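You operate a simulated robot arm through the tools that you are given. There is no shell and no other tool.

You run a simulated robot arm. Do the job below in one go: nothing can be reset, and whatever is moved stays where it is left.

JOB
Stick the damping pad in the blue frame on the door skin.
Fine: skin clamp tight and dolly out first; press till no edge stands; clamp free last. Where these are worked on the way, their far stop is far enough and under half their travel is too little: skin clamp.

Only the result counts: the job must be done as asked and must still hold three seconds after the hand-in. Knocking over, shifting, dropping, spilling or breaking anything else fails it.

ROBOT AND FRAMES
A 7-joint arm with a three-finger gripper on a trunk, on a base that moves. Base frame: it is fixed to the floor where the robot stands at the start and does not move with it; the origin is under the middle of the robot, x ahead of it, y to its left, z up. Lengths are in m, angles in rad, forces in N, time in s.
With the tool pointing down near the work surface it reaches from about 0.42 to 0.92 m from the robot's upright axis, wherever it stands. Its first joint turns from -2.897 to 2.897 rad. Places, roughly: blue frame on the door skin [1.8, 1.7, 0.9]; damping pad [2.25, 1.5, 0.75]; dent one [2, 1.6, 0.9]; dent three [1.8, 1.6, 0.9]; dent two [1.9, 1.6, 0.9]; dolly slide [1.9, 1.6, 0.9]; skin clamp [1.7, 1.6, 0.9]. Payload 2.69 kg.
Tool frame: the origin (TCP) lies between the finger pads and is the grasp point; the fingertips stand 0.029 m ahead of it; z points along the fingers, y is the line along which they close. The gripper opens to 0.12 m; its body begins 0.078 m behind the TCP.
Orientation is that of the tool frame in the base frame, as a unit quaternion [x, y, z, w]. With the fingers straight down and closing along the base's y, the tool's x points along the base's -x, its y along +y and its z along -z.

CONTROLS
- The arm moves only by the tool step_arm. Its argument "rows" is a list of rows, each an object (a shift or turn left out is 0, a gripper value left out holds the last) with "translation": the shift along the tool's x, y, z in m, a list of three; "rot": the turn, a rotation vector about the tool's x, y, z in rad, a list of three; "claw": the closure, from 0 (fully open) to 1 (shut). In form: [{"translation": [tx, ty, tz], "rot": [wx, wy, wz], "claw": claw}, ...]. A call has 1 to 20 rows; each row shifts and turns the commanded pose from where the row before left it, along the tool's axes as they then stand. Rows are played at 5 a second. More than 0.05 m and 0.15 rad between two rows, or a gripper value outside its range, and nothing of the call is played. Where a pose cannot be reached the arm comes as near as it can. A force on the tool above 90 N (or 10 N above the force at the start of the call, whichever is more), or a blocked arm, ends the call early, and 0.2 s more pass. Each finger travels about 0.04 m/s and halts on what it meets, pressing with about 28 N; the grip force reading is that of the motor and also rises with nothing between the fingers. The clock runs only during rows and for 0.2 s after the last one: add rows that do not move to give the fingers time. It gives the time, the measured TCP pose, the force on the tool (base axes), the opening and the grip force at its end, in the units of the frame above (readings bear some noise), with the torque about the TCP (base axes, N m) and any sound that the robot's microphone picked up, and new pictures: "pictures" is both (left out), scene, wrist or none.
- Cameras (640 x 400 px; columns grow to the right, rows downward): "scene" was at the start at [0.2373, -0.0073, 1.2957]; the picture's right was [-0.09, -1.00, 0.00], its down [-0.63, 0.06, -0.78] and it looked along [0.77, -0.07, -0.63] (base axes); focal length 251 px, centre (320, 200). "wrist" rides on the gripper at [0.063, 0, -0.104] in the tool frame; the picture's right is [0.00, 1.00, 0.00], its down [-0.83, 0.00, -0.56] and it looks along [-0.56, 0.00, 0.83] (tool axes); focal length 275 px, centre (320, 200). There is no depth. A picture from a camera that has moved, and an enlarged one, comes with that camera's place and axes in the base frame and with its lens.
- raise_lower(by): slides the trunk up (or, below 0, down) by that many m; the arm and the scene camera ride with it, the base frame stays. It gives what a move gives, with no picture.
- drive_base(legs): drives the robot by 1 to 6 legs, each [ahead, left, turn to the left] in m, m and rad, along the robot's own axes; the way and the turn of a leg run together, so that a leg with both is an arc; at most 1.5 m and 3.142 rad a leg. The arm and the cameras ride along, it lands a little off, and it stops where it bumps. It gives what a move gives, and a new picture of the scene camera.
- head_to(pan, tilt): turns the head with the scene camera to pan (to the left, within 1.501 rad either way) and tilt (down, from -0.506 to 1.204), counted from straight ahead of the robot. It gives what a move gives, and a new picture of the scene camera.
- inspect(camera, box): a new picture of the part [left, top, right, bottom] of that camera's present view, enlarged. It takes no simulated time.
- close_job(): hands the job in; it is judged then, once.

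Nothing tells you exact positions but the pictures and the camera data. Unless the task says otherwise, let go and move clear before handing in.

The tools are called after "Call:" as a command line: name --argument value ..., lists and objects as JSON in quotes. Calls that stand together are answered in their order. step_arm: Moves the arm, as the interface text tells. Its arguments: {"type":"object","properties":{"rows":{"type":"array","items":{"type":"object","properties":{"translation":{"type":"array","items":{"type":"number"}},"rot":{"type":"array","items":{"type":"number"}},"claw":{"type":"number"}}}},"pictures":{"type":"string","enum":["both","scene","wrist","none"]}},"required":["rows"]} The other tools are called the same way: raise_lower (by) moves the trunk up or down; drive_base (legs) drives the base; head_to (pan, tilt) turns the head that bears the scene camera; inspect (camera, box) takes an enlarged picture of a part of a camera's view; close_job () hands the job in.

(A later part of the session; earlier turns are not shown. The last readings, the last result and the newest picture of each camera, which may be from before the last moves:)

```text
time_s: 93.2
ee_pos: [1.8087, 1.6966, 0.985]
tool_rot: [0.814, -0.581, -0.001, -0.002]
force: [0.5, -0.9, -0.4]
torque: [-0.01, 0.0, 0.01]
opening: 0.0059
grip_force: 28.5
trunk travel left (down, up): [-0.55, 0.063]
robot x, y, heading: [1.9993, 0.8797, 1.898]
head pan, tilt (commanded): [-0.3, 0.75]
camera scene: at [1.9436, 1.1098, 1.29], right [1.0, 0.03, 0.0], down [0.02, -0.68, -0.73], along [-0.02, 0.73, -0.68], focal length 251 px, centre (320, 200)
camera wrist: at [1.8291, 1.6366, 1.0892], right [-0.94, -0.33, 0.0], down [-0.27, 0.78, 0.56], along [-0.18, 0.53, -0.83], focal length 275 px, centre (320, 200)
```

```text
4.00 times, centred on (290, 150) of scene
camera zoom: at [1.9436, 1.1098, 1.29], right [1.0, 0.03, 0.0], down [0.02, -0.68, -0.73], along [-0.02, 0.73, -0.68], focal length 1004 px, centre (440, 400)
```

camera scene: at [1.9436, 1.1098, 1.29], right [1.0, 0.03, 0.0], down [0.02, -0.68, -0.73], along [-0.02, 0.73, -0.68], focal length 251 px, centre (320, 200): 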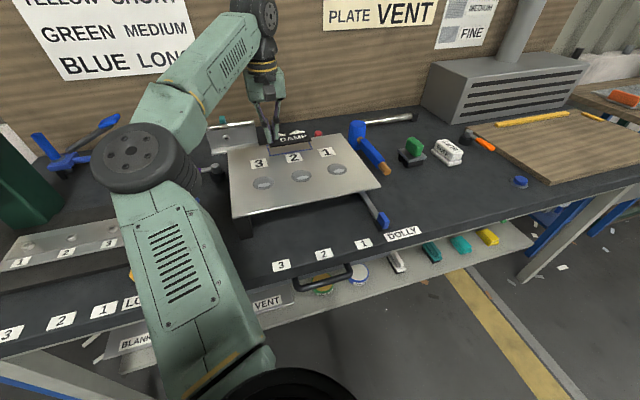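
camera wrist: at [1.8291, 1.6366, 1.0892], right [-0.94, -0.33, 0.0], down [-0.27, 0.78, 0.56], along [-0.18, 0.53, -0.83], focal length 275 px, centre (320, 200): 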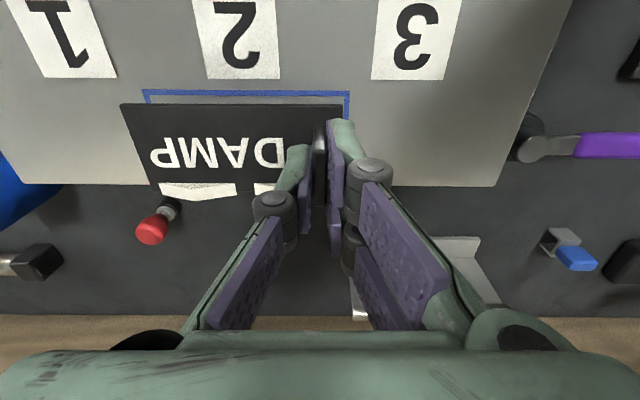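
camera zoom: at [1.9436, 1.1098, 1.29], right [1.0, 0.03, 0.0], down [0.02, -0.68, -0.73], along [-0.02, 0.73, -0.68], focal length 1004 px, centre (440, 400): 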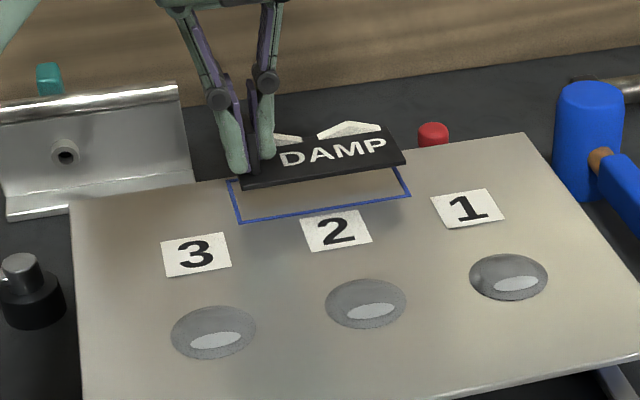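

The pad needs only about 2 mm to the left and 1.5 mm back. I correct this and lower it to just above the skin.

Call:
step_arm --rows '[{"translation": [-0.0014, 0.0023, 0]}, {"translation": [0, 0, 0.006]}, {"translation": [0, 0, 0.006]}, {}, {}]'

Call:
inspect --camera "wrist" --box '[80, 60, 400, 300]'

Call:
inspect --camera "scene" --box '[240, 100, 340, 180]'

```text
time_s: 94.5
ee_pos: [1.8049, 1.6972, 0.9747]
tool_rot: [0.814, -0.581, -0.001, -0.002]
force: [-0.9, 0.2, -0.1]
torque: [-0.03, -0.02, -0.01]
opening: 0.0061
grip_force: 28.1
trunk travel left (down, up): [-0.55, 0.063]
robot x, y, heading: [2.0002, 0.8746, 1.891]
head pan, tilt (commanded): [-0.3, 0.75]
camera scene: at [1.9436, 1.1098, 1.29], right [1.0, 0.03, 0.0], down [0.02, -0.68, -0.73], along [-0.02, 0.73, -0.68], focal length 251 px, centre (320, 200)
camera wrist: at [1.8265, 1.6375, 1.0776], right [-0.94, -0.33, 0.0], down [-0.27, 0.78, 0.56], along [-0.18, 0.53, -0.83], focal length 275 px, centre (320, 200)
```

scene: 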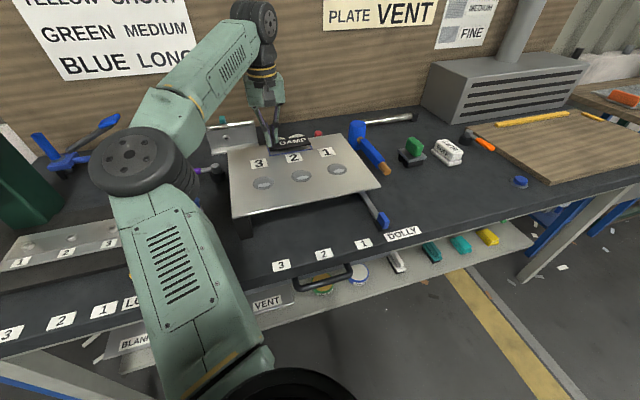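
wrist: 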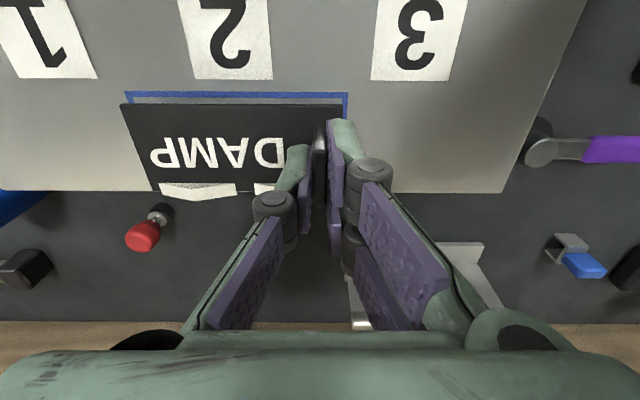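

```text
1.67 times, centred on (240, 180) of wrist
camera zoom: at [1.8265, 1.6375, 1.0776], right [-0.94, -0.33, 0.0], down [-0.27, 0.78, 0.56], along [-0.18, 0.53, -0.83], focal length 459 px, centre (453, 233)
```

zoom: 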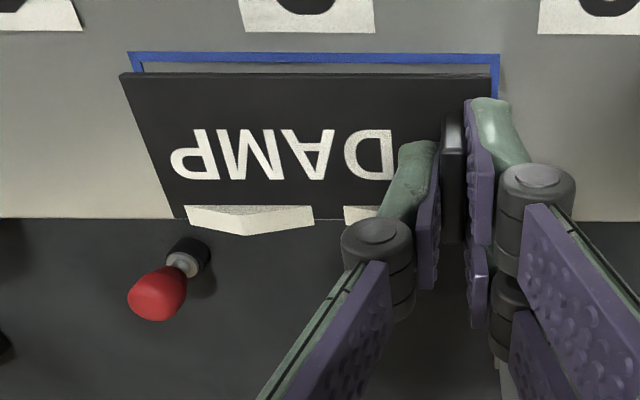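

```text
5.00 times, centred on (290, 140) of scene
camera zoom: at [1.9436, 1.1098, 1.29], right [1.0, 0.03, 0.0], down [0.02, -0.68, -0.73], along [-0.02, 0.73, -0.68], focal length 1255 px, centre (470, 500)
```

zoom: 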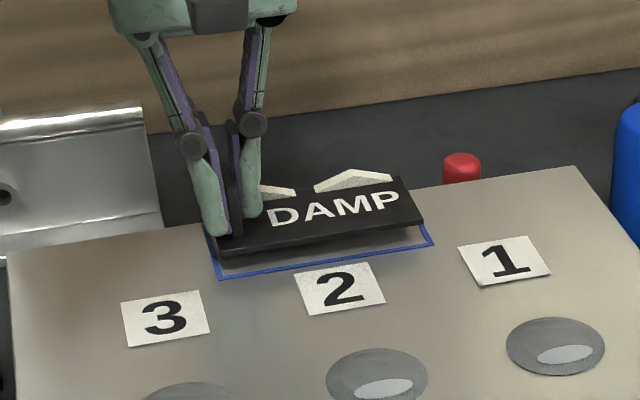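

The pad is centred within about 1 mm of the frame. I lower it gently onto the skin.

Call:
step_arm --rows '[{"translation": [0, 0, 0.003]}, {"translation": [0, 0, 0.002]}, {"translation": [0, 0, 0.002]}, {"translation": [0, 0, 0.002]}, {}]'

Call:
inspect --camera "wrist" --box '[80, 60, 400, 300]'

Call:
inspect --camera "scene" --box '[240, 100, 340, 180]'

```text
time_s: 95.7
ee_pos: [1.8048, 1.6983, 0.964]
tool_rot: [0.814, -0.581, -0.001, -0.002]
force: [0.5, -0.2, -1.0]
torque: [0.01, -0.02, 0.0]
opening: 0.0059
grip_force: 28.2
trunk travel left (down, up): [-0.55, 0.063]
robot x, y, heading: [2.0004, 0.8768, 1.896]
head pan, tilt (commanded): [-0.3, 0.75]
camera scene: at [1.9436, 1.1098, 1.29], right [1.0, 0.03, 0.0], down [0.02, -0.68, -0.73], along [-0.02, 0.73, -0.68], focal length 251 px, centre (320, 200)
camera wrist: at [1.8265, 1.6378, 1.0683], right [-0.94, -0.33, 0.0], down [-0.27, 0.78, 0.56], along [-0.18, 0.53, -0.83], focal length 275 px, centre (320, 200)
```

scene: 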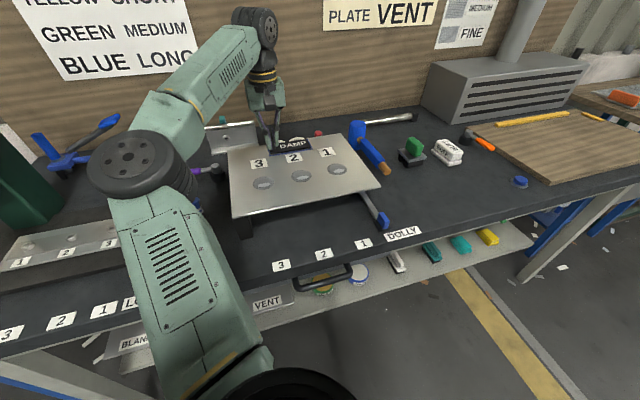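
wrist: 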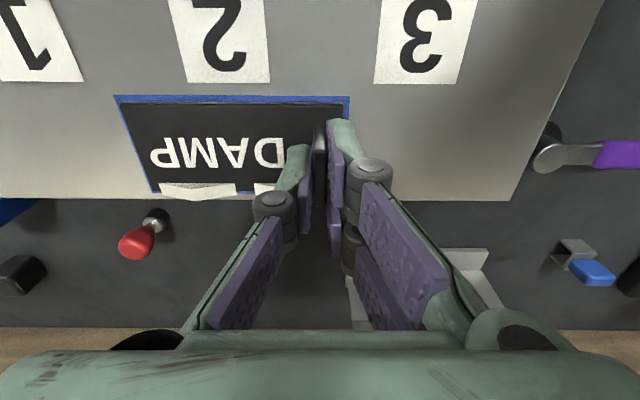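

```text
1.67 times, centred on (240, 180) of wrist
camera zoom: at [1.8265, 1.6378, 1.0683], right [-0.94, -0.33, 0.0], down [-0.27, 0.78, 0.56], along [-0.18, 0.53, -0.83], focal length 459 px, centre (453, 233)
```

zoom: 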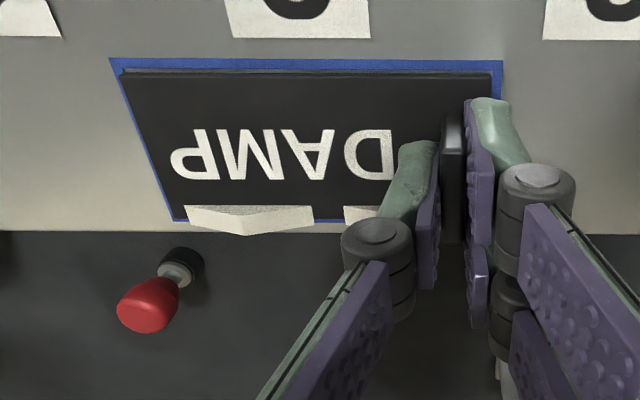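

```text
5.00 times, centred on (290, 140) of scene
camera zoom: at [1.9436, 1.1098, 1.29], right [1.0, 0.03, 0.0], down [0.02, -0.68, -0.73], along [-0.02, 0.73, -0.68], focal length 1255 px, centre (470, 500)
```

zoom: 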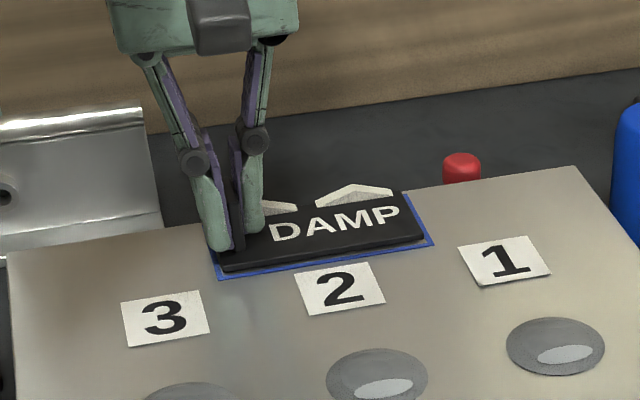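

The pad lies within the blue frame with even margins. I nudge it 1 mm forward-to-front and set it down until contact force shows.

Call:
step_arm --rows '[{"translation": [0.0008, 0, 0.001]}, {"translation": [0, 0, 0.0015]}, {"translation": [0, 0, 0.0015]}, {}]' --pictures "wrist"

```text
time_s: 96.7
ee_pos: [1.8055, 1.6966, 0.9618]
tool_rot: [0.814, -0.581, -0.002, -0.004]
force: [-1.2, 2.4, 10.8]
torque: [-0.06, -0.02, 0.04]
opening: 0.006
grip_force: 28.5
trunk travel left (down, up): [-0.55, 0.063]
robot x, y, heading: [1.9986, 0.877, 1.896]
head pan, tilt (commanded): [-0.3, 0.75]
camera wrist: at [1.8268, 1.6368, 1.0654], right [-0.94, -0.33, 0.0], down [-0.27, 0.78, 0.56], along [-0.18, 0.53, -0.83], focal length 275 px, centre (320, 200)
```

wrist: 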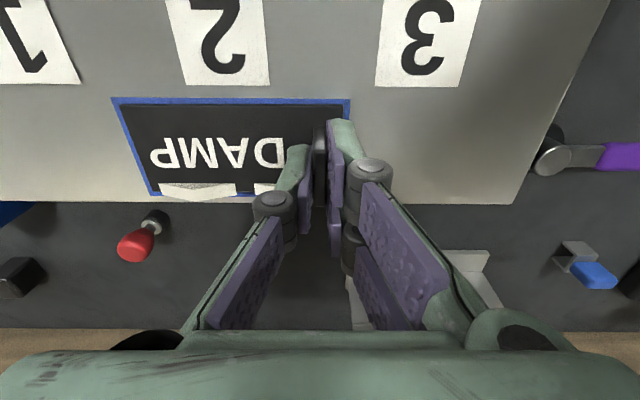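

Contact is made (about 11 N). I press a bit more to let it stick, then look.

Call:
step_arm --rows '[{"translation": [0, 0, 0.002]}, {"translation": [0, 0, 0.002]}, {}, {}]'

Call:
inspect --camera "wrist" --box '[80, 60, 400, 300]'

Call:
inspect --camera "scene" --box '[240, 100, 340, 180]'

```text
time_s: 97.7
ee_pos: [1.8064, 1.6963, 0.9598]
tool_rot: [0.814, -0.581, -0.003, -0.003]
force: [-2.5, 7.6, 26.3]
torque: [0.3, 0.04, 0.12]
opening: 0.0059
grip_force: 28.3
trunk travel left (down, up): [-0.55, 0.063]
robot x, y, heading: [2.0012, 0.8803, 1.9]
head pan, tilt (commanded): [-0.3, 0.75]
camera scene: at [1.944, 1.1079, 1.2905], right [1.0, 0.03, 0.0], down [0.02, -0.68, -0.73], along [-0.02, 0.73, -0.68], focal length 251 px, centre (320, 200)
camera wrist: at [1.8271, 1.6358, 1.0622], right [-0.94, -0.33, 0.0], down [-0.27, 0.78, 0.56], along [-0.18, 0.53, -0.83], focal length 275 px, centre (320, 200)
```

scene: 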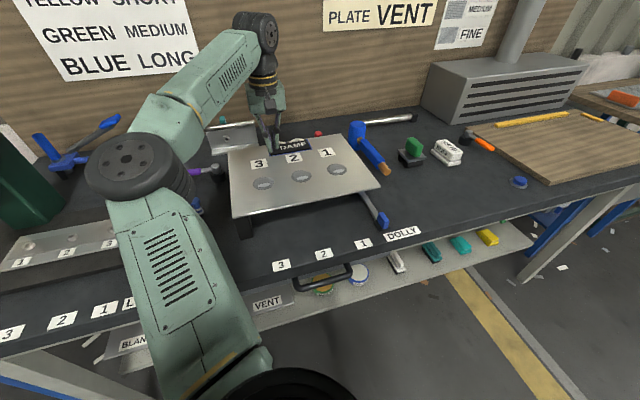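
wrist: 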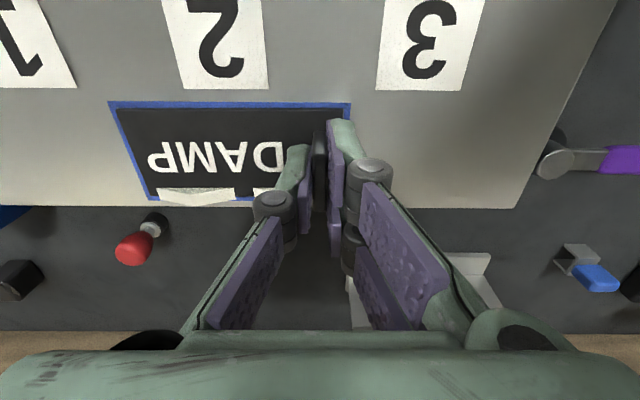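

```text
1.67 times, centred on (240, 180) of wrist
camera zoom: at [1.8271, 1.6358, 1.0622], right [-0.94, -0.33, 0.0], down [-0.27, 0.78, 0.56], along [-0.18, 0.53, -0.83], focal length 459 px, centre (453, 233)
```

zoom: 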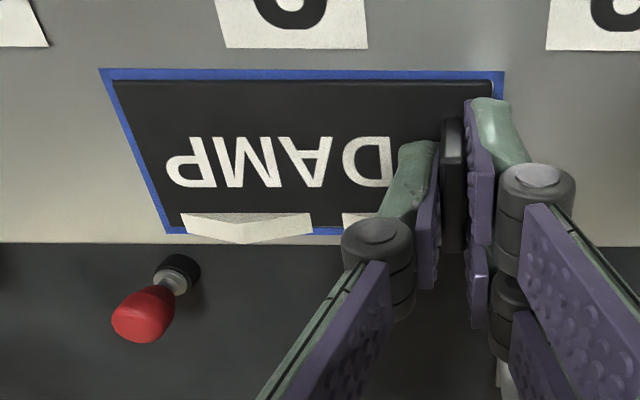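

```text
5.00 times, centred on (290, 140) of scene
camera zoom: at [1.944, 1.1079, 1.2905], right [1.0, 0.03, 0.0], down [0.02, -0.68, -0.73], along [-0.02, 0.73, -0.68], focal length 1255 px, centre (470, 500)
```

zoom: 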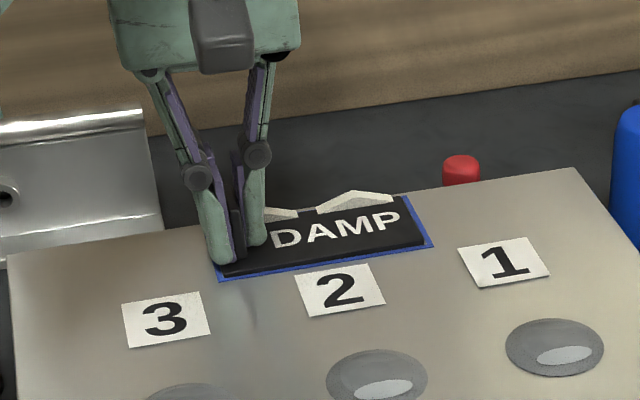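

The pad sits within the frame with blue visible all round; its two back flaps still stand. I release the fin by opening a little and lift clear.

Call:
step_arm --rows '[{"translation": [0, 0, -0.002]}, {"claw": 0.75}, {}, {}, {}, {"translation": [0, 0, -0.02]}, {"translation": [0, 0, -0.03]}, {"translation": [0.02, 0, -0.01]}, {}]'

Call:
inspect --camera "wrist" --box '[80, 60, 400, 300]'

Call:
inspect --camera "scene" --box '[240, 100, 340, 180]'

```text
time_s: 99.7
ee_pos: [1.8119, 1.6779, 1.0182]
tool_rot: [0.813, -0.582, -0.001, -0.002]
force: [-0.6, -0.3, 0.7]
torque: [0.04, 0.03, 0.02]
opening: 0.0301
grip_force: 0.0
trunk travel left (down, up): [-0.55, 0.063]
robot x, y, heading: [1.9986, 0.8822, 1.895]
head pan, tilt (commanded): [-0.3, 0.75]
camera scene: at [1.9436, 1.1098, 1.29], right [1.0, 0.03, 0.0], down [0.02, -0.68, -0.73], along [-0.02, 0.73, -0.68], focal length 251 px, centre (320, 200)
camera wrist: at [1.8327, 1.6184, 1.1224], right [-0.94, -0.33, 0.0], down [-0.27, 0.78, 0.56], along [-0.18, 0.53, -0.83], focal length 275 px, centre (320, 200)
```

scene: 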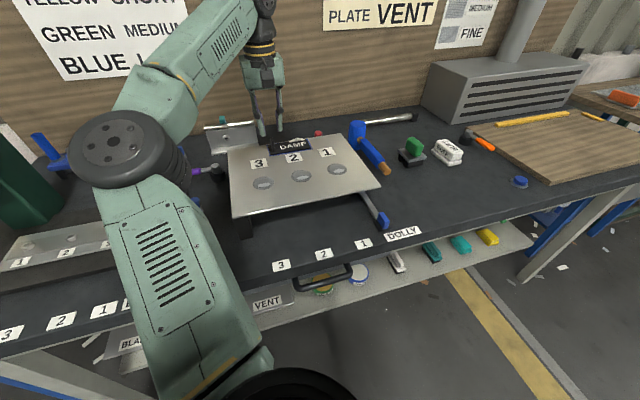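
wrist: 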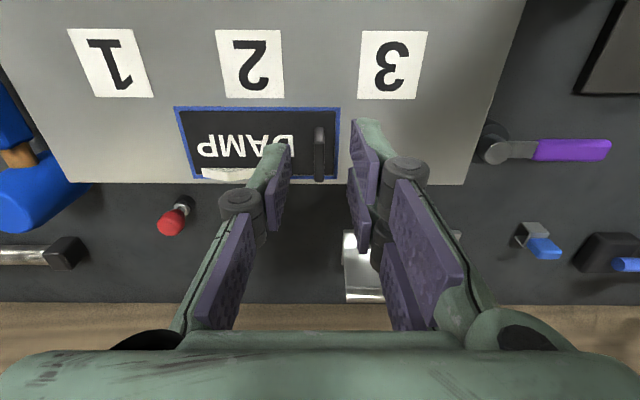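

```text
1.67 times, centred on (240, 180) of wrist
camera zoom: at [1.8327, 1.6184, 1.1224], right [-0.94, -0.33, 0.0], down [-0.27, 0.78, 0.56], along [-0.18, 0.53, -0.83], focal length 459 px, centre (453, 233)
```

zoom: 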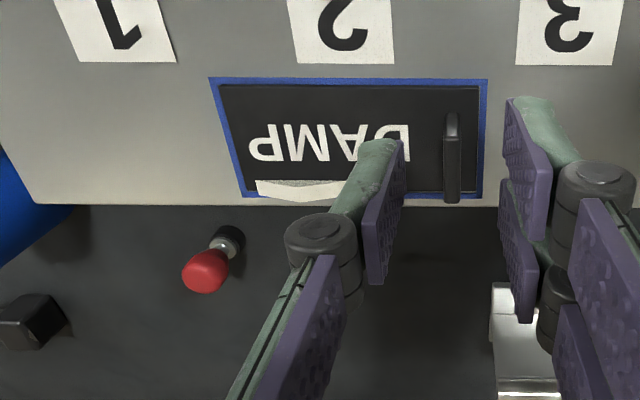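

```text
5.00 times, centred on (290, 140) of scene
camera zoom: at [1.9436, 1.1098, 1.29], right [1.0, 0.03, 0.0], down [0.02, -0.68, -0.73], along [-0.02, 0.73, -0.68], focal length 1255 px, centre (470, 500)
```

zoom: 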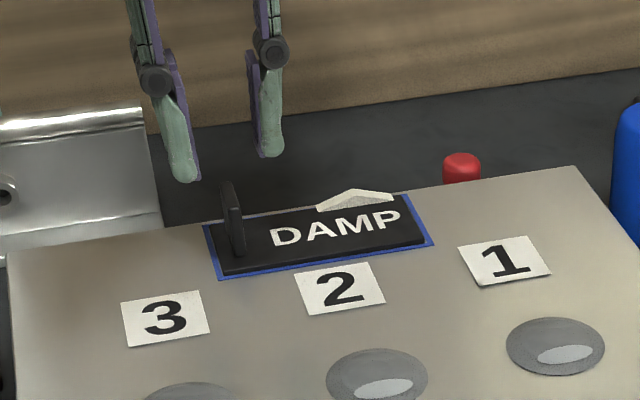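

The left flap is already flat after the first press; only the right flap still stands. I close the fingers and move over the right flap.

Call:
step_arm --rows '[{"translation": [-0.006, -0.018, 0], "claw": 1.0}, {"translation": [-0.006, -0.018, 0]}, {"translation": [-0.007, -0.018, 0]}, {"translation": [-0.007, -0.019, 0]}, {}, {}]'

Call:
inspect --camera "wrist" --box '[180, 60, 460, 260]'

Call:
inspect --camera "scene" --box '[240, 100, 340, 180]'

```text
time_s: 101.0
ee_pos: [1.8715, 1.7264, 1.0186]
tool_rot: [0.814, -0.582, -0.001, -0.001]
force: [0.1, 1.5, 0.4]
torque: [0.0, -0.01, 0.0]
opening: 0.0
grip_force: 28.0
trunk travel left (down, up): [-0.55, 0.063]
robot x, y, heading: [2.0007, 0.8739, 1.9]
head pan, tilt (commanded): [-0.3, 0.75]
camera scene: at [1.9436, 1.1098, 1.29], right [1.0, 0.03, 0.0], down [0.02, -0.68, -0.73], along [-0.02, 0.73, -0.68], focal length 251 px, centre (320, 200)
camera wrist: at [1.8933, 1.6664, 1.1224], right [-0.94, -0.33, 0.0], down [-0.27, 0.78, 0.56], along [-0.18, 0.53, -0.83], focal length 275 px, centre (320, 200)
```

scene: 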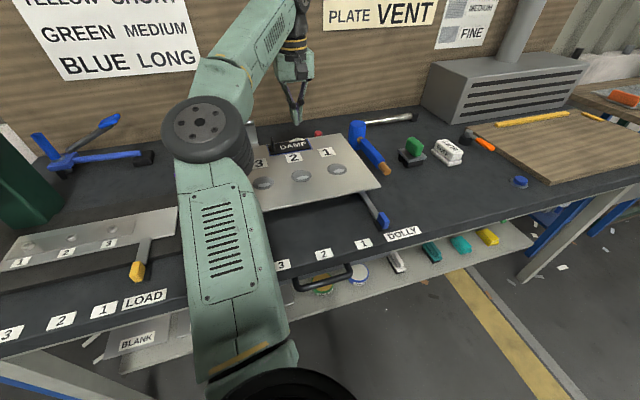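
wrist: 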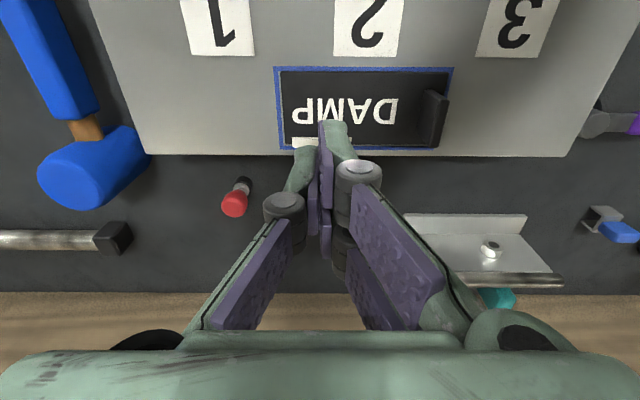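

```text
2.00 times, centred on (320, 160) of wrist
camera zoom: at [1.8933, 1.6664, 1.1224], right [-0.94, -0.33, 0.0], down [-0.27, 0.78, 0.56], along [-0.18, 0.53, -0.83], focal length 551 px, centre (320, 280)
```

zoom: 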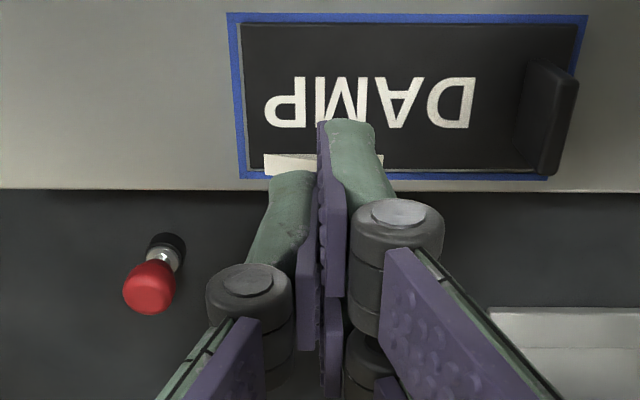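

```text
5.00 times, centred on (290, 140) of scene
camera zoom: at [1.9436, 1.1098, 1.29], right [1.0, 0.03, 0.0], down [0.02, -0.68, -0.73], along [-0.02, 0.73, -0.68], focal length 1255 px, centre (470, 500)
```

zoom: 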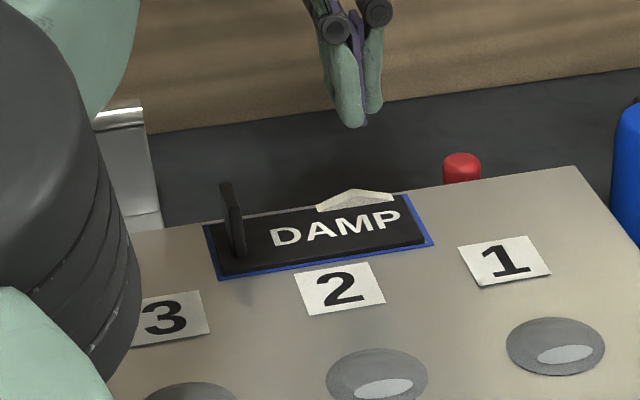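

The closed fingertips are right over the right flap. I press down on it, watching the force.

Call:
step_arm --rows '[{"translation": [0, 0, 0.02]}, {"translation": [0, 0, 0.02]}, {"translation": [0, 0, 0.008]}, {"translation": [0, 0, 0.006]}, {"translation": [0, 0, 0.004]}, {}]' --pictures "wrist"

```text
time_s: 102.5
ee_pos: [1.8731, 1.7262, 0.9596]
tool_rot: [0.814, -0.581, -0.001, -0.002]
force: [-0.6, 0.7, 0.3]
torque: [0.04, 0.02, 0.0]
opening: 0.0002
grip_force: 28.0
trunk travel left (down, up): [-0.55, 0.063]
robot x, y, heading: [1.998, 0.8802, 1.897]
head pan, tilt (commanded): [-0.3, 0.75]
camera wrist: at [1.894, 1.6665, 1.064], right [-0.94, -0.33, 0.0], down [-0.27, 0.78, 0.56], along [-0.18, 0.53, -0.83], focal length 275 px, centre (320, 200)
```

wrist: 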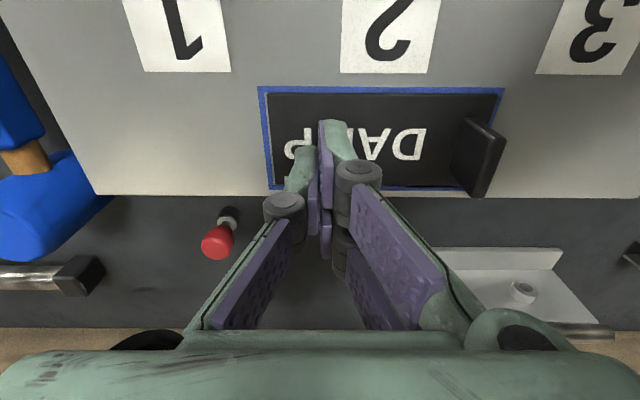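

Call:
step_arm --rows '[{"translation": [0, 0, 0.002]}, {"translation": [0, 0, 0.002]}, {"translation": [0, 0, 0.002]}, {}]' --pictures "none"

```text
time_s: 103.5
ee_pos: [1.8723, 1.7253, 0.9554]
tool_rot: [0.813, -0.582, -0.002, -0.002]
force: [-0.1, 1.3, 1.2]
torque: [0.0, -0.03, 0.01]
opening: 0.0061
grip_force: 28.2
trunk travel left (down, up): [-0.55, 0.063]
robot x, y, heading: [2.0007, 0.8803, 1.895]
head pan, tilt (commanded): [-0.3, 0.75]
```

Call:
inspect --camera "wrist" --box '[220, 60, 420, 220]'

Call:
inspect --camera "scene" --box '[250, 90, 340, 170]'

```text
2.50 times, centred on (320, 140) of wrist
camera zoom: at [1.8941, 1.6663, 1.0586], right [-0.94, -0.33, 0.0], down [-0.27, 0.78, 0.56], along [-0.18, 0.53, -0.83], focal length 688 px, centre (320, 350)
```

zoom: 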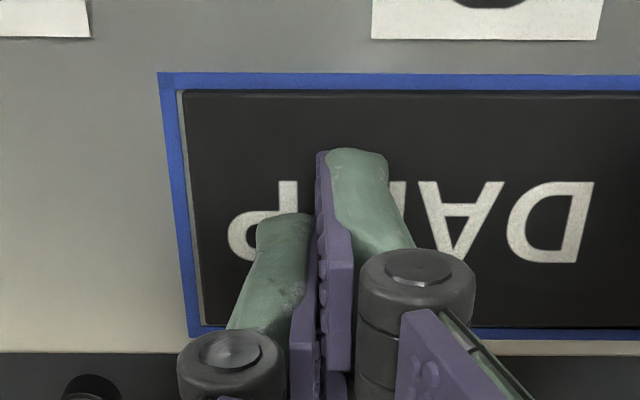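

```text
5.00 times, centred on (295, 130) of scene
camera zoom: at [1.9436, 1.1096, 1.2901], right [1.0, 0.03, 0.0], down [0.02, -0.68, -0.73], along [-0.02, 0.73, -0.68], focal length 1255 px, centre (445, 550)
```

zoom: 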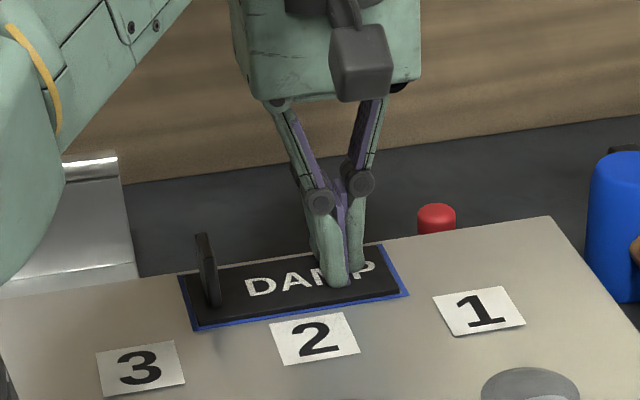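

The right flap seems to be folding flat under the tips. I press on to a firm force.

Call:
step_arm --rows '[{"translation": [0, 0, 0.002]}, {"translation": [0, 0, 0.002]}, {}, {}]' --pictures "none"

```text
time_s: 104.5
ee_pos: [1.8742, 1.7252, 0.9546]
tool_rot: [0.813, -0.582, -0.002, -0.004]
force: [-1.1, 9.9, 27.9]
torque: [0.09, 0.04, -0.07]
opening: 0.006
grip_force: 27.4
trunk travel left (down, up): [-0.55, 0.063]
robot x, y, heading: [1.9981, 0.879, 1.896]
head pan, tilt (commanded): [-0.3, 0.75]
```

28 N pressed. Before lifting I open the fingers a touch, in case the flap got between them.

Call:
step_arm --rows '[{"claw": 0.85}, {}, {}, {"translation": [0, 0, -0.01]}, {"translation": [0, 0, -0.03]}, {"translation": [0.04, 0, -0.01]}, {}]'

Call:
inspect --camera "wrist" --box '[180, 60, 460, 260]'

Call:
inspect --camera "scene" --box '[240, 100, 340, 180]'

```text
time_s: 106.0
ee_pos: [1.8871, 1.6876, 1.0006]
tool_rot: [0.813, -0.582, -0.001, -0.002]
force: [-0.2, -0.7, -0.5]
torque: [0.03, 0.0, -0.01]
opening: 0.018
grip_force: 0.0
trunk travel left (down, up): [-0.55, 0.063]
robot x, y, heading: [1.9975, 0.8767, 1.896]
head pan, tilt (commanded): [-0.3, 0.75]
camera scene: at [1.9435, 1.1099, 1.2899], right [1.0, 0.03, 0.0], down [0.02, -0.68, -0.73], along [-0.02, 0.73, -0.68], focal length 251 px, centre (320, 200)
camera wrist: at [1.9076, 1.6282, 1.1039], right [-0.94, -0.33, 0.0], down [-0.27, 0.78, 0.56], along [-0.18, 0.53, -0.83], focal length 275 px, centre (320, 200)
```

scene: 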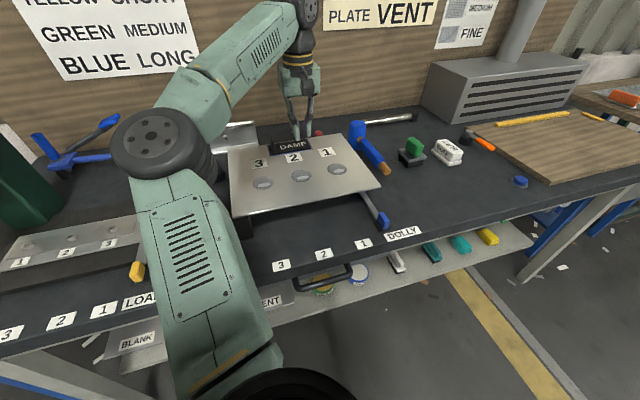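
wrist: 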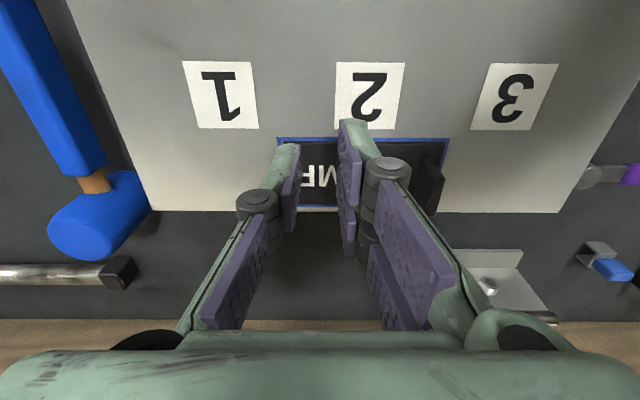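

```text
2.00 times, centred on (320, 160) of wrist
camera zoom: at [1.9076, 1.6282, 1.1039], right [-0.94, -0.33, 0.0], down [-0.27, 0.78, 0.56], along [-0.18, 0.53, -0.83], focal length 551 px, centre (320, 280)
```

zoom: 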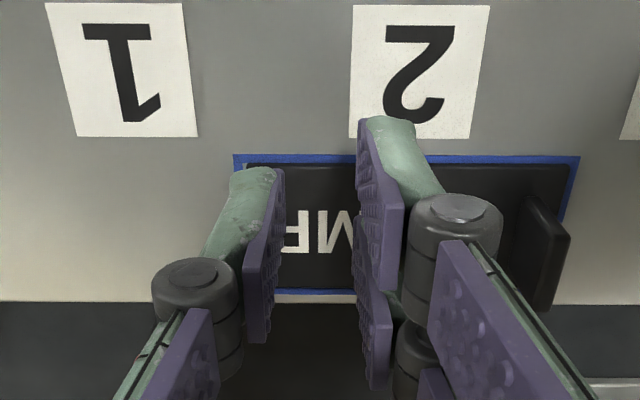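

```text
5.00 times, centred on (290, 140) of scene
camera zoom: at [1.9435, 1.1099, 1.2899], right [1.0, 0.03, 0.0], down [0.02, -0.68, -0.73], along [-0.02, 0.73, -0.68], focal length 1255 px, centre (470, 500)
```

zoom: 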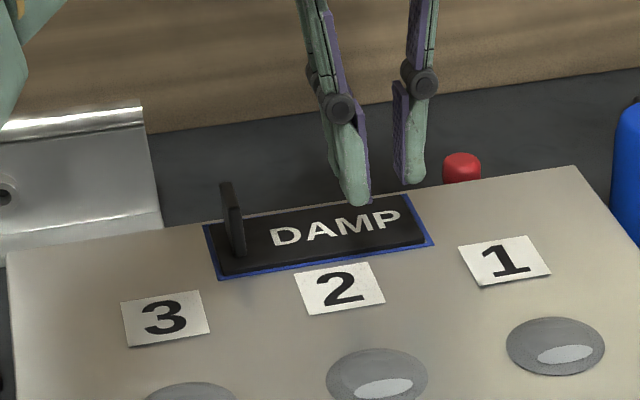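

Both flaps now look flat. I move the hand away toward the clamp side and check the pad from the scene camera.

Call:
step_arm --rows '[{"translation": [0.01, 0.045, -0.01]}, {"translation": [0.01, 0.045, -0.01]}, {"translation": [0, 0.045, -0.01]}, {"translation": [0, 0.045, 0]}, {"translation": [0, 0.045, 0]}, {"translation": [0, 0.045, 0], "claw": 1.0}, {"translation": [0, 0.04, 0]}, {}, {}]'

Call:
inspect --camera "scene" --box '[240, 110, 340, 180]'

Call:
inspect --camera "wrist" --box '[0, 0, 320, 240]'

```text
time_s: 108.0
ee_pos: [1.5983, 1.5693, 1.0293]
tool_rot: [0.814, -0.58, -0.001, -0.001]
force: [0.5, 0.3, -0.1]
torque: [0.02, -0.01, -0.01]
opening: 0.0003
grip_force: 28.0
trunk travel left (down, up): [-0.55, 0.063]
robot x, y, heading: [2.0002, 0.8818, 1.893]
head pan, tilt (commanded): [-0.3, 0.75]
camera scene: at [1.9436, 1.1098, 1.29], right [1.0, 0.03, 0.0], down [0.02, -0.68, -0.73], along [-0.02, 0.73, -0.68], focal length 251 px, centre (320, 200)
camera wrist: at [1.6195, 1.5095, 1.133], right [-0.94, -0.33, 0.0], down [-0.27, 0.78, 0.56], along [-0.18, 0.53, -0.83], focal length 275 px, centre (320, 200)
```

scene: 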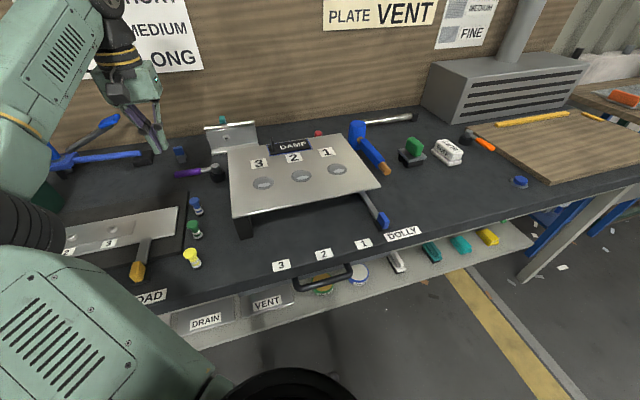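
wrist: 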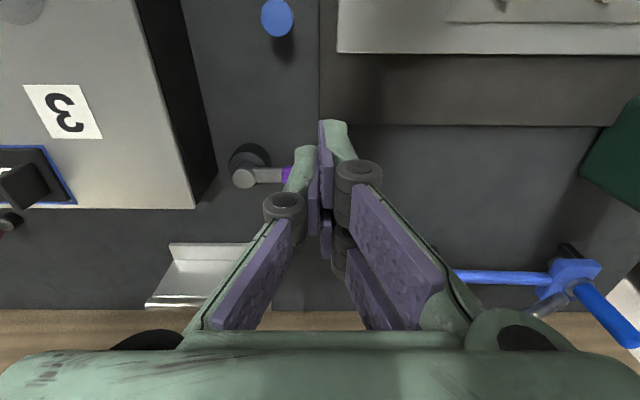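

```text
5.71 times, centred on (290, 145) of scene
camera zoom: at [1.9436, 1.1098, 1.29], right [1.0, 0.03, 0.0], down [0.02, -0.68, -0.73], along [-0.02, 0.73, -0.68], focal length 1434 px, centre (491, 514)
```

zoom: 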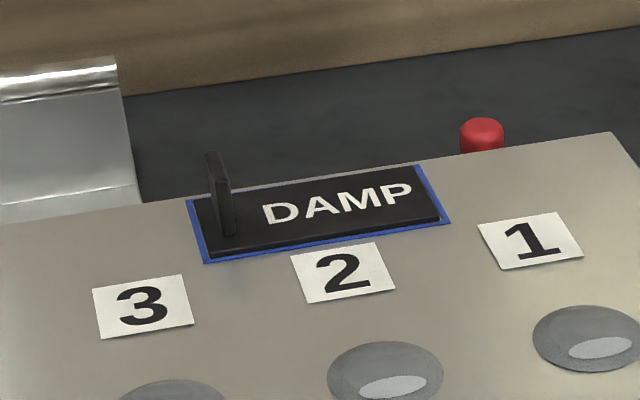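

```text
1.67 times, centred on (160, 120) of wrist
camera zoom: at [1.6195, 1.5095, 1.133], right [-0.94, -0.33, 0.0], down [-0.27, 0.78, 0.56], along [-0.18, 0.53, -0.83], focal length 459 px, centre (587, 333)
```

zoom: 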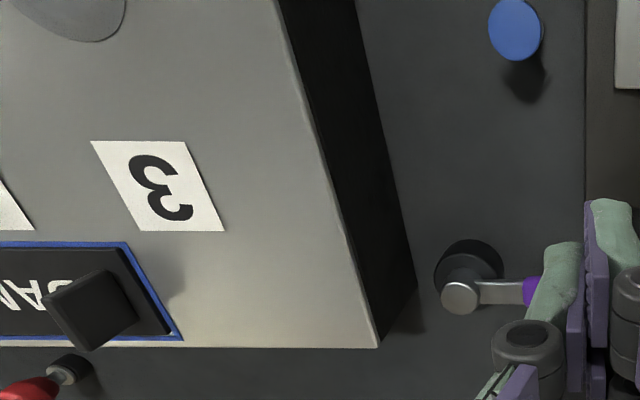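

The pad lies flat inside the frame with no edge standing. For freeing the clamp I need a bit more reach behind the lever, so I drive ahead 5 cm.

Call:
drive_base --legs '[[0.05, 0.0, 0.0]]'

Call:
inspect --camera "wrist" --box '[140, 60, 460, 260]'

```text
time_s: 109.0
ee_pos: [1.5811, 1.6166, 1.0286]
tool_rot: [0.814, -0.582, -0.001, -0.002]
force: [-0.3, 0.4, -0.1]
torque: [-0.04, -0.01, -0.01]
opening: 0.0001
grip_force: 27.8
trunk travel left (down, up): [-0.55, 0.063]
robot x, y, heading: [1.9835, 0.9277, 1.896]
head pan, tilt (commanded): [-0.3, 0.75]
camera scene: at [1.9275, 1.1571, 1.2898], right [1.0, 0.03, 0.0], down [0.02, -0.68, -0.73], along [-0.02, 0.73, -0.68], focal length 251 px, centre (320, 200)
```

scene: 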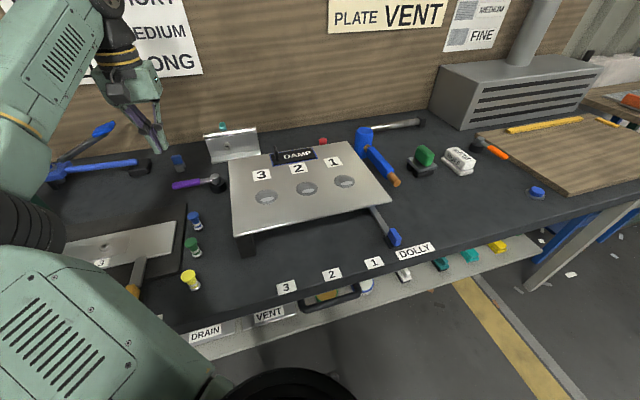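

```text
2.00 times, centred on (300, 160) of wrist
camera zoom: at [1.6036, 1.5567, 1.1324], right [-0.94, -0.33, 0.0], down [-0.27, 0.78, 0.56], along [-0.18, 0.53, -0.83], focal length 551 px, centre (360, 280)
```

zoom: 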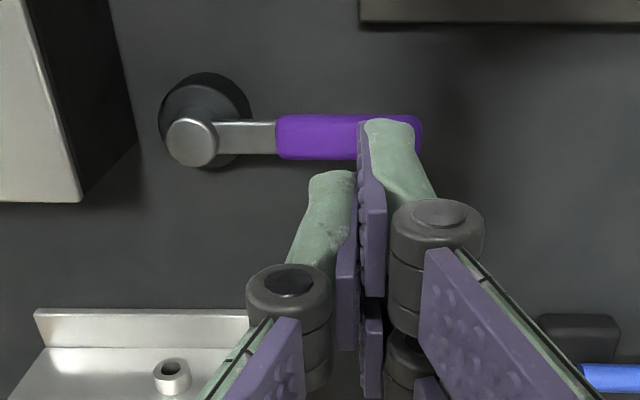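

The lever lies along the bench at 90°, pivot at about [2.0975, 1.0466]. I place the closed fingers behind the handle.

Call:
step_arm --rows '[{"translation": [-0.035, -0.005, 0]}, {"translation": [-0.032, -0.005, 0]}, {"translation": [0, 0, 0.04]}, {"translation": [0, 0, 0.03]}, {}, {}]'

Call:
inspect --camera "wrist" --box '[180, 40, 460, 240]'

```text
time_s: 110.4
ee_pos: [1.5712, 1.6834, 0.9586]
tool_rot: [0.813, -0.582, -0.001, -0.001]
force: [0.4, 0.2, -0.5]
torque: [-0.01, -0.05, 0.0]
opening: 0.0
grip_force: 27.8
trunk travel left (down, up): [-0.55, 0.063]
robot x, y, heading: [1.9854, 0.9269, 1.901]
head pan, tilt (commanded): [-0.3, 0.75]
camera scene: at [1.9277, 1.1564, 1.29], right [1.0, 0.03, 0.0], down [0.02, -0.68, -0.73], along [-0.02, 0.73, -0.68], focal length 251 px, centre (320, 200)
camera wrist: at [1.5922, 1.6234, 1.0629], right [-0.94, -0.33, 0.0], down [-0.27, 0.78, 0.56], along [-0.18, 0.53, -0.83], focal length 275 px, centre (320, 200)
```

scene: 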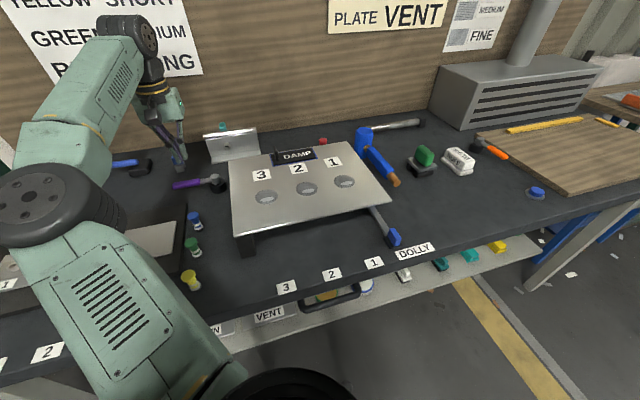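
wrist: 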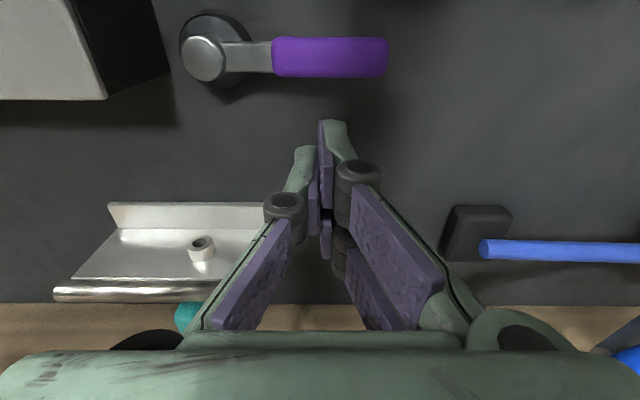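

```text
2.00 times, centred on (320, 140) of wrist
camera zoom: at [1.5922, 1.6234, 1.0629], right [-0.94, -0.33, 0.0], down [-0.27, 0.78, 0.56], along [-0.18, 0.53, -0.83], focal length 551 px, centre (320, 320)
```

zoom: 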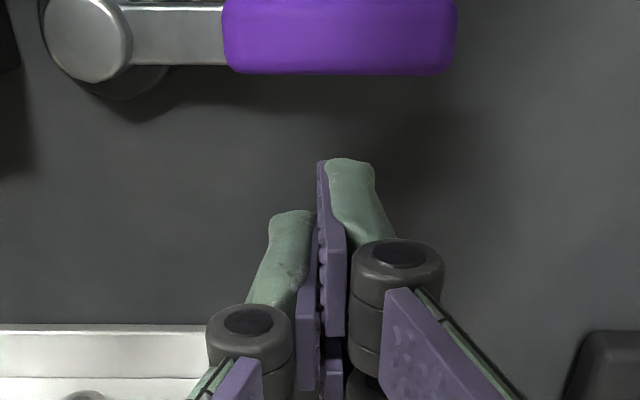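

The fingers are 1 cm behind the handle. I go down and push the lever back along its arc.

Call:
step_arm --rows '[{"translation": [0, 0, 0.03]}, {"translation": [0, 0, 0.033]}, {}, {"translation": [0.0097, -0.0025, 0]}, {"translation": [0.0093, 0.0028, 0]}, {"translation": [0.0093, 0.0028, 0]}, {"translation": [0.0103, 0, 0]}, {"translation": [0.0103, 0, 0]}, {}]'

Call:
inspect --camera "wrist" --box '[140, 20, 460, 260]'

```text
time_s: 112.4
ee_pos: [1.5827, 1.6351, 0.8965]
tool_rot: [0.813, -0.582, -0.002, -0.002]
force: [-1.4, 1.4, 0.1]
torque: [0.05, 0.09, -0.05]
opening: 0.0001
grip_force: 28.0
trunk travel left (down, up): [-0.55, 0.063]
robot x, y, heading: [1.9842, 0.9261, 1.896]
head pan, tilt (commanded): [-0.3, 0.75]
camera scene: at [1.9276, 1.1564, 1.29], right [1.0, 0.03, 0.0], down [0.02, -0.68, -0.73], along [-0.02, 0.73, -0.68], focal length 251 px, centre (320, 200)
camera wrist: at [1.6045, 1.5759, 1.0], right [-0.94, -0.33, 0.0], down [-0.27, 0.78, 0.56], along [-0.18, 0.53, -0.83], focal length 275 px, centre (320, 200)
```

scene: 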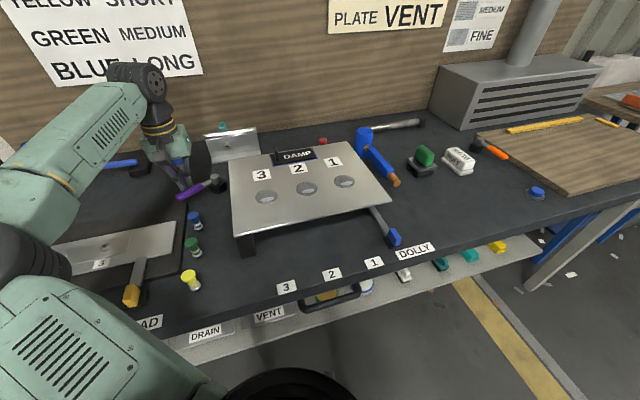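
wrist: 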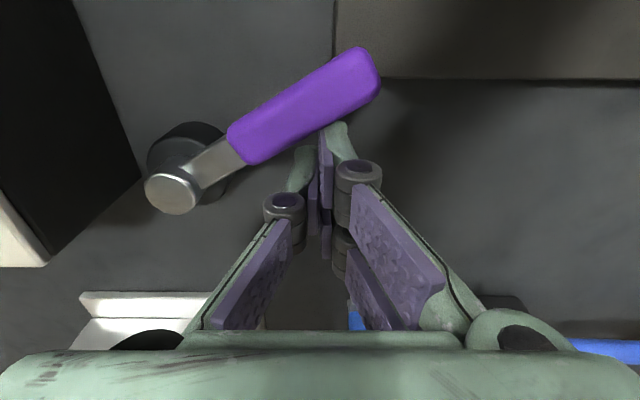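

```text
1.67 times, centred on (300, 140) of wrist
camera zoom: at [1.6045, 1.5759, 1.0], right [-0.94, -0.33, 0.0], down [-0.27, 0.78, 0.56], along [-0.18, 0.53, -0.83], focal length 459 px, centre (353, 300)
```

zoom: 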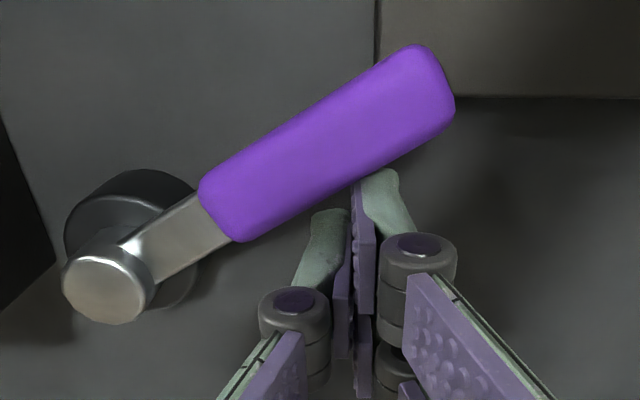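

The lever follows (about 55° now). I continue toward the free end.

Call:
step_arm --rows '[{"translation": [0.009, -0.0037, 0]}, {"translation": [0.009, -0.0037, 0]}, {"translation": [0.0077, -0.0042, 0]}, {"translation": [0.0077, -0.0042, 0]}, {"translation": [0.0067, -0.0065, 0]}, {"translation": [0.0067, -0.0065, 0]}, {}]'

Call:
inspect --camera "wrist" --box '[140, 20, 460, 260]'

```text
time_s: 114.0
ee_pos: [1.6262, 1.6015, 0.8962]
tool_rot: [0.814, -0.582, -0.001, -0.001]
force: [-1.2, 0.2, 0.1]
torque: [0.0, 0.07, -0.03]
opening: 0.0001
grip_force: 27.9
trunk travel left (down, up): [-0.55, 0.063]
robot x, y, heading: [1.9851, 0.9258, 1.897]
head pan, tilt (commanded): [-0.3, 0.75]
camera scene: at [1.9276, 1.1565, 1.29], right [1.0, 0.03, 0.0], down [0.02, -0.68, -0.73], along [-0.02, 0.73, -0.68], focal length 251 px, centre (320, 200)
camera wrist: at [1.647, 1.5414, 0.9997], right [-0.94, -0.33, 0.0], down [-0.27, 0.78, 0.56], along [-0.18, 0.53, -0.83], focal length 275 px, centre (320, 200)
```

scene: 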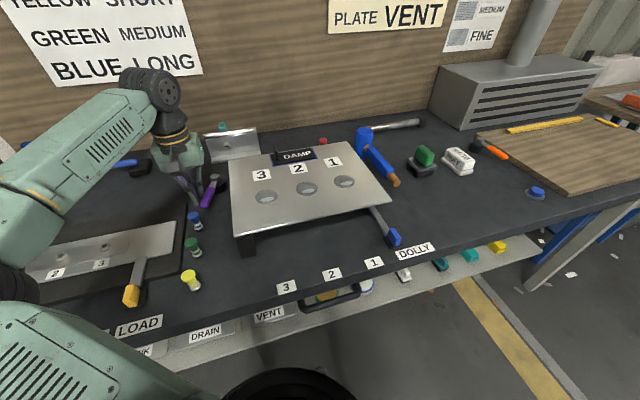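
wrist: 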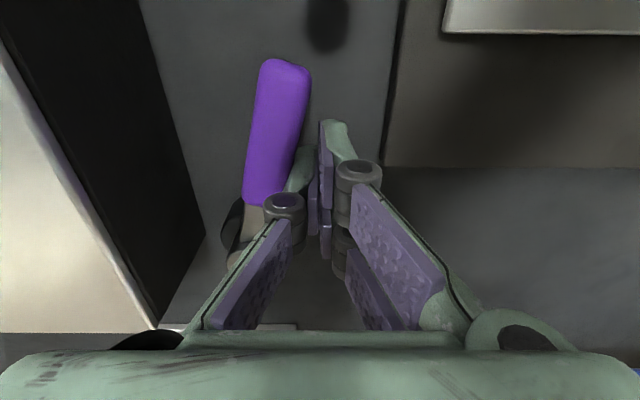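

```text
1.67 times, centred on (300, 140) of wrist
camera zoom: at [1.647, 1.5414, 0.9997], right [-0.94, -0.33, 0.0], down [-0.27, 0.78, 0.56], along [-0.18, 0.53, -0.83], focal length 459 px, centre (353, 300)
```

zoom: 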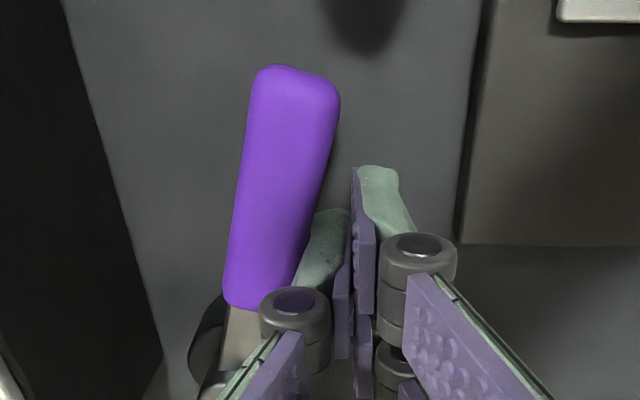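

Nearly back. I push the last degrees until it meets its free stop.

Call:
step_arm --rows '[{"translation": [0.0051, -0.0077, 0]}, {"translation": [0.0051, -0.0077, 0]}, {"translation": [0, -0.002, 0]}, {}]'

Call:
inspect --camera "wrist" --box '[140, 20, 460, 260]'

```text
time_s: 115.0
ee_pos: [1.6437, 1.5966, 0.896]
tool_rot: [0.814, -0.581, -0.001, -0.001]
force: [-7.1, 0.0, 2.1]
torque: [-0.01, 0.03, 0.02]
opening: 0.0
grip_force: 27.5
trunk travel left (down, up): [-0.55, 0.063]
robot x, y, heading: [1.9845, 0.9238, 1.898]
head pan, tilt (commanded): [-0.3, 0.75]
camera scene: at [1.9272, 1.1562, 1.2901], right [1.0, 0.03, 0.0], down [0.02, -0.68, -0.73], along [-0.02, 0.73, -0.68], focal length 251 px, centre (320, 200)
camera wrist: at [1.6656, 1.5368, 1.0], right [-0.94, -0.33, 0.0], down [-0.27, 0.78, 0.56], along [-0.18, 0.53, -0.83], focal length 275 px, centre (320, 200)
```

scene: 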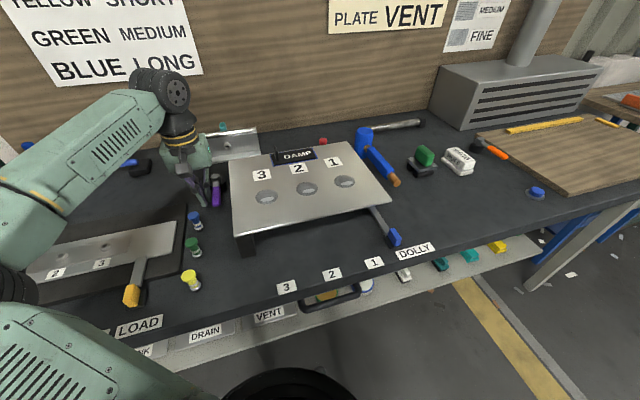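
wrist: 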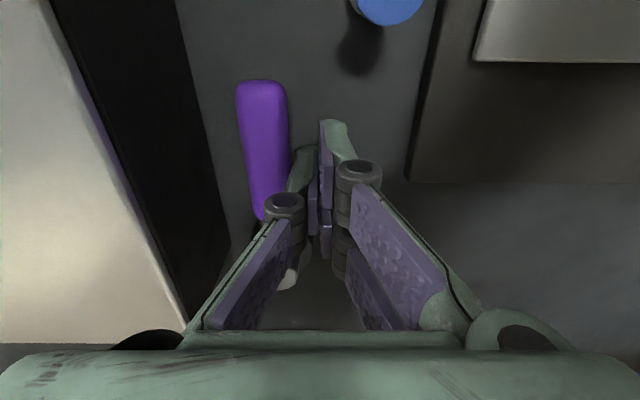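

```text
1.67 times, centred on (300, 140) of wrist
camera zoom: at [1.6656, 1.5368, 1.0], right [-0.94, -0.33, 0.0], down [-0.27, 0.78, 0.56], along [-0.18, 0.53, -0.83], focal length 459 px, centre (353, 300)
```

zoom: 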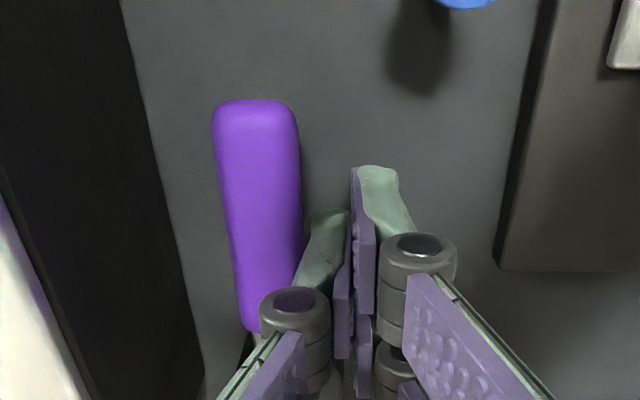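

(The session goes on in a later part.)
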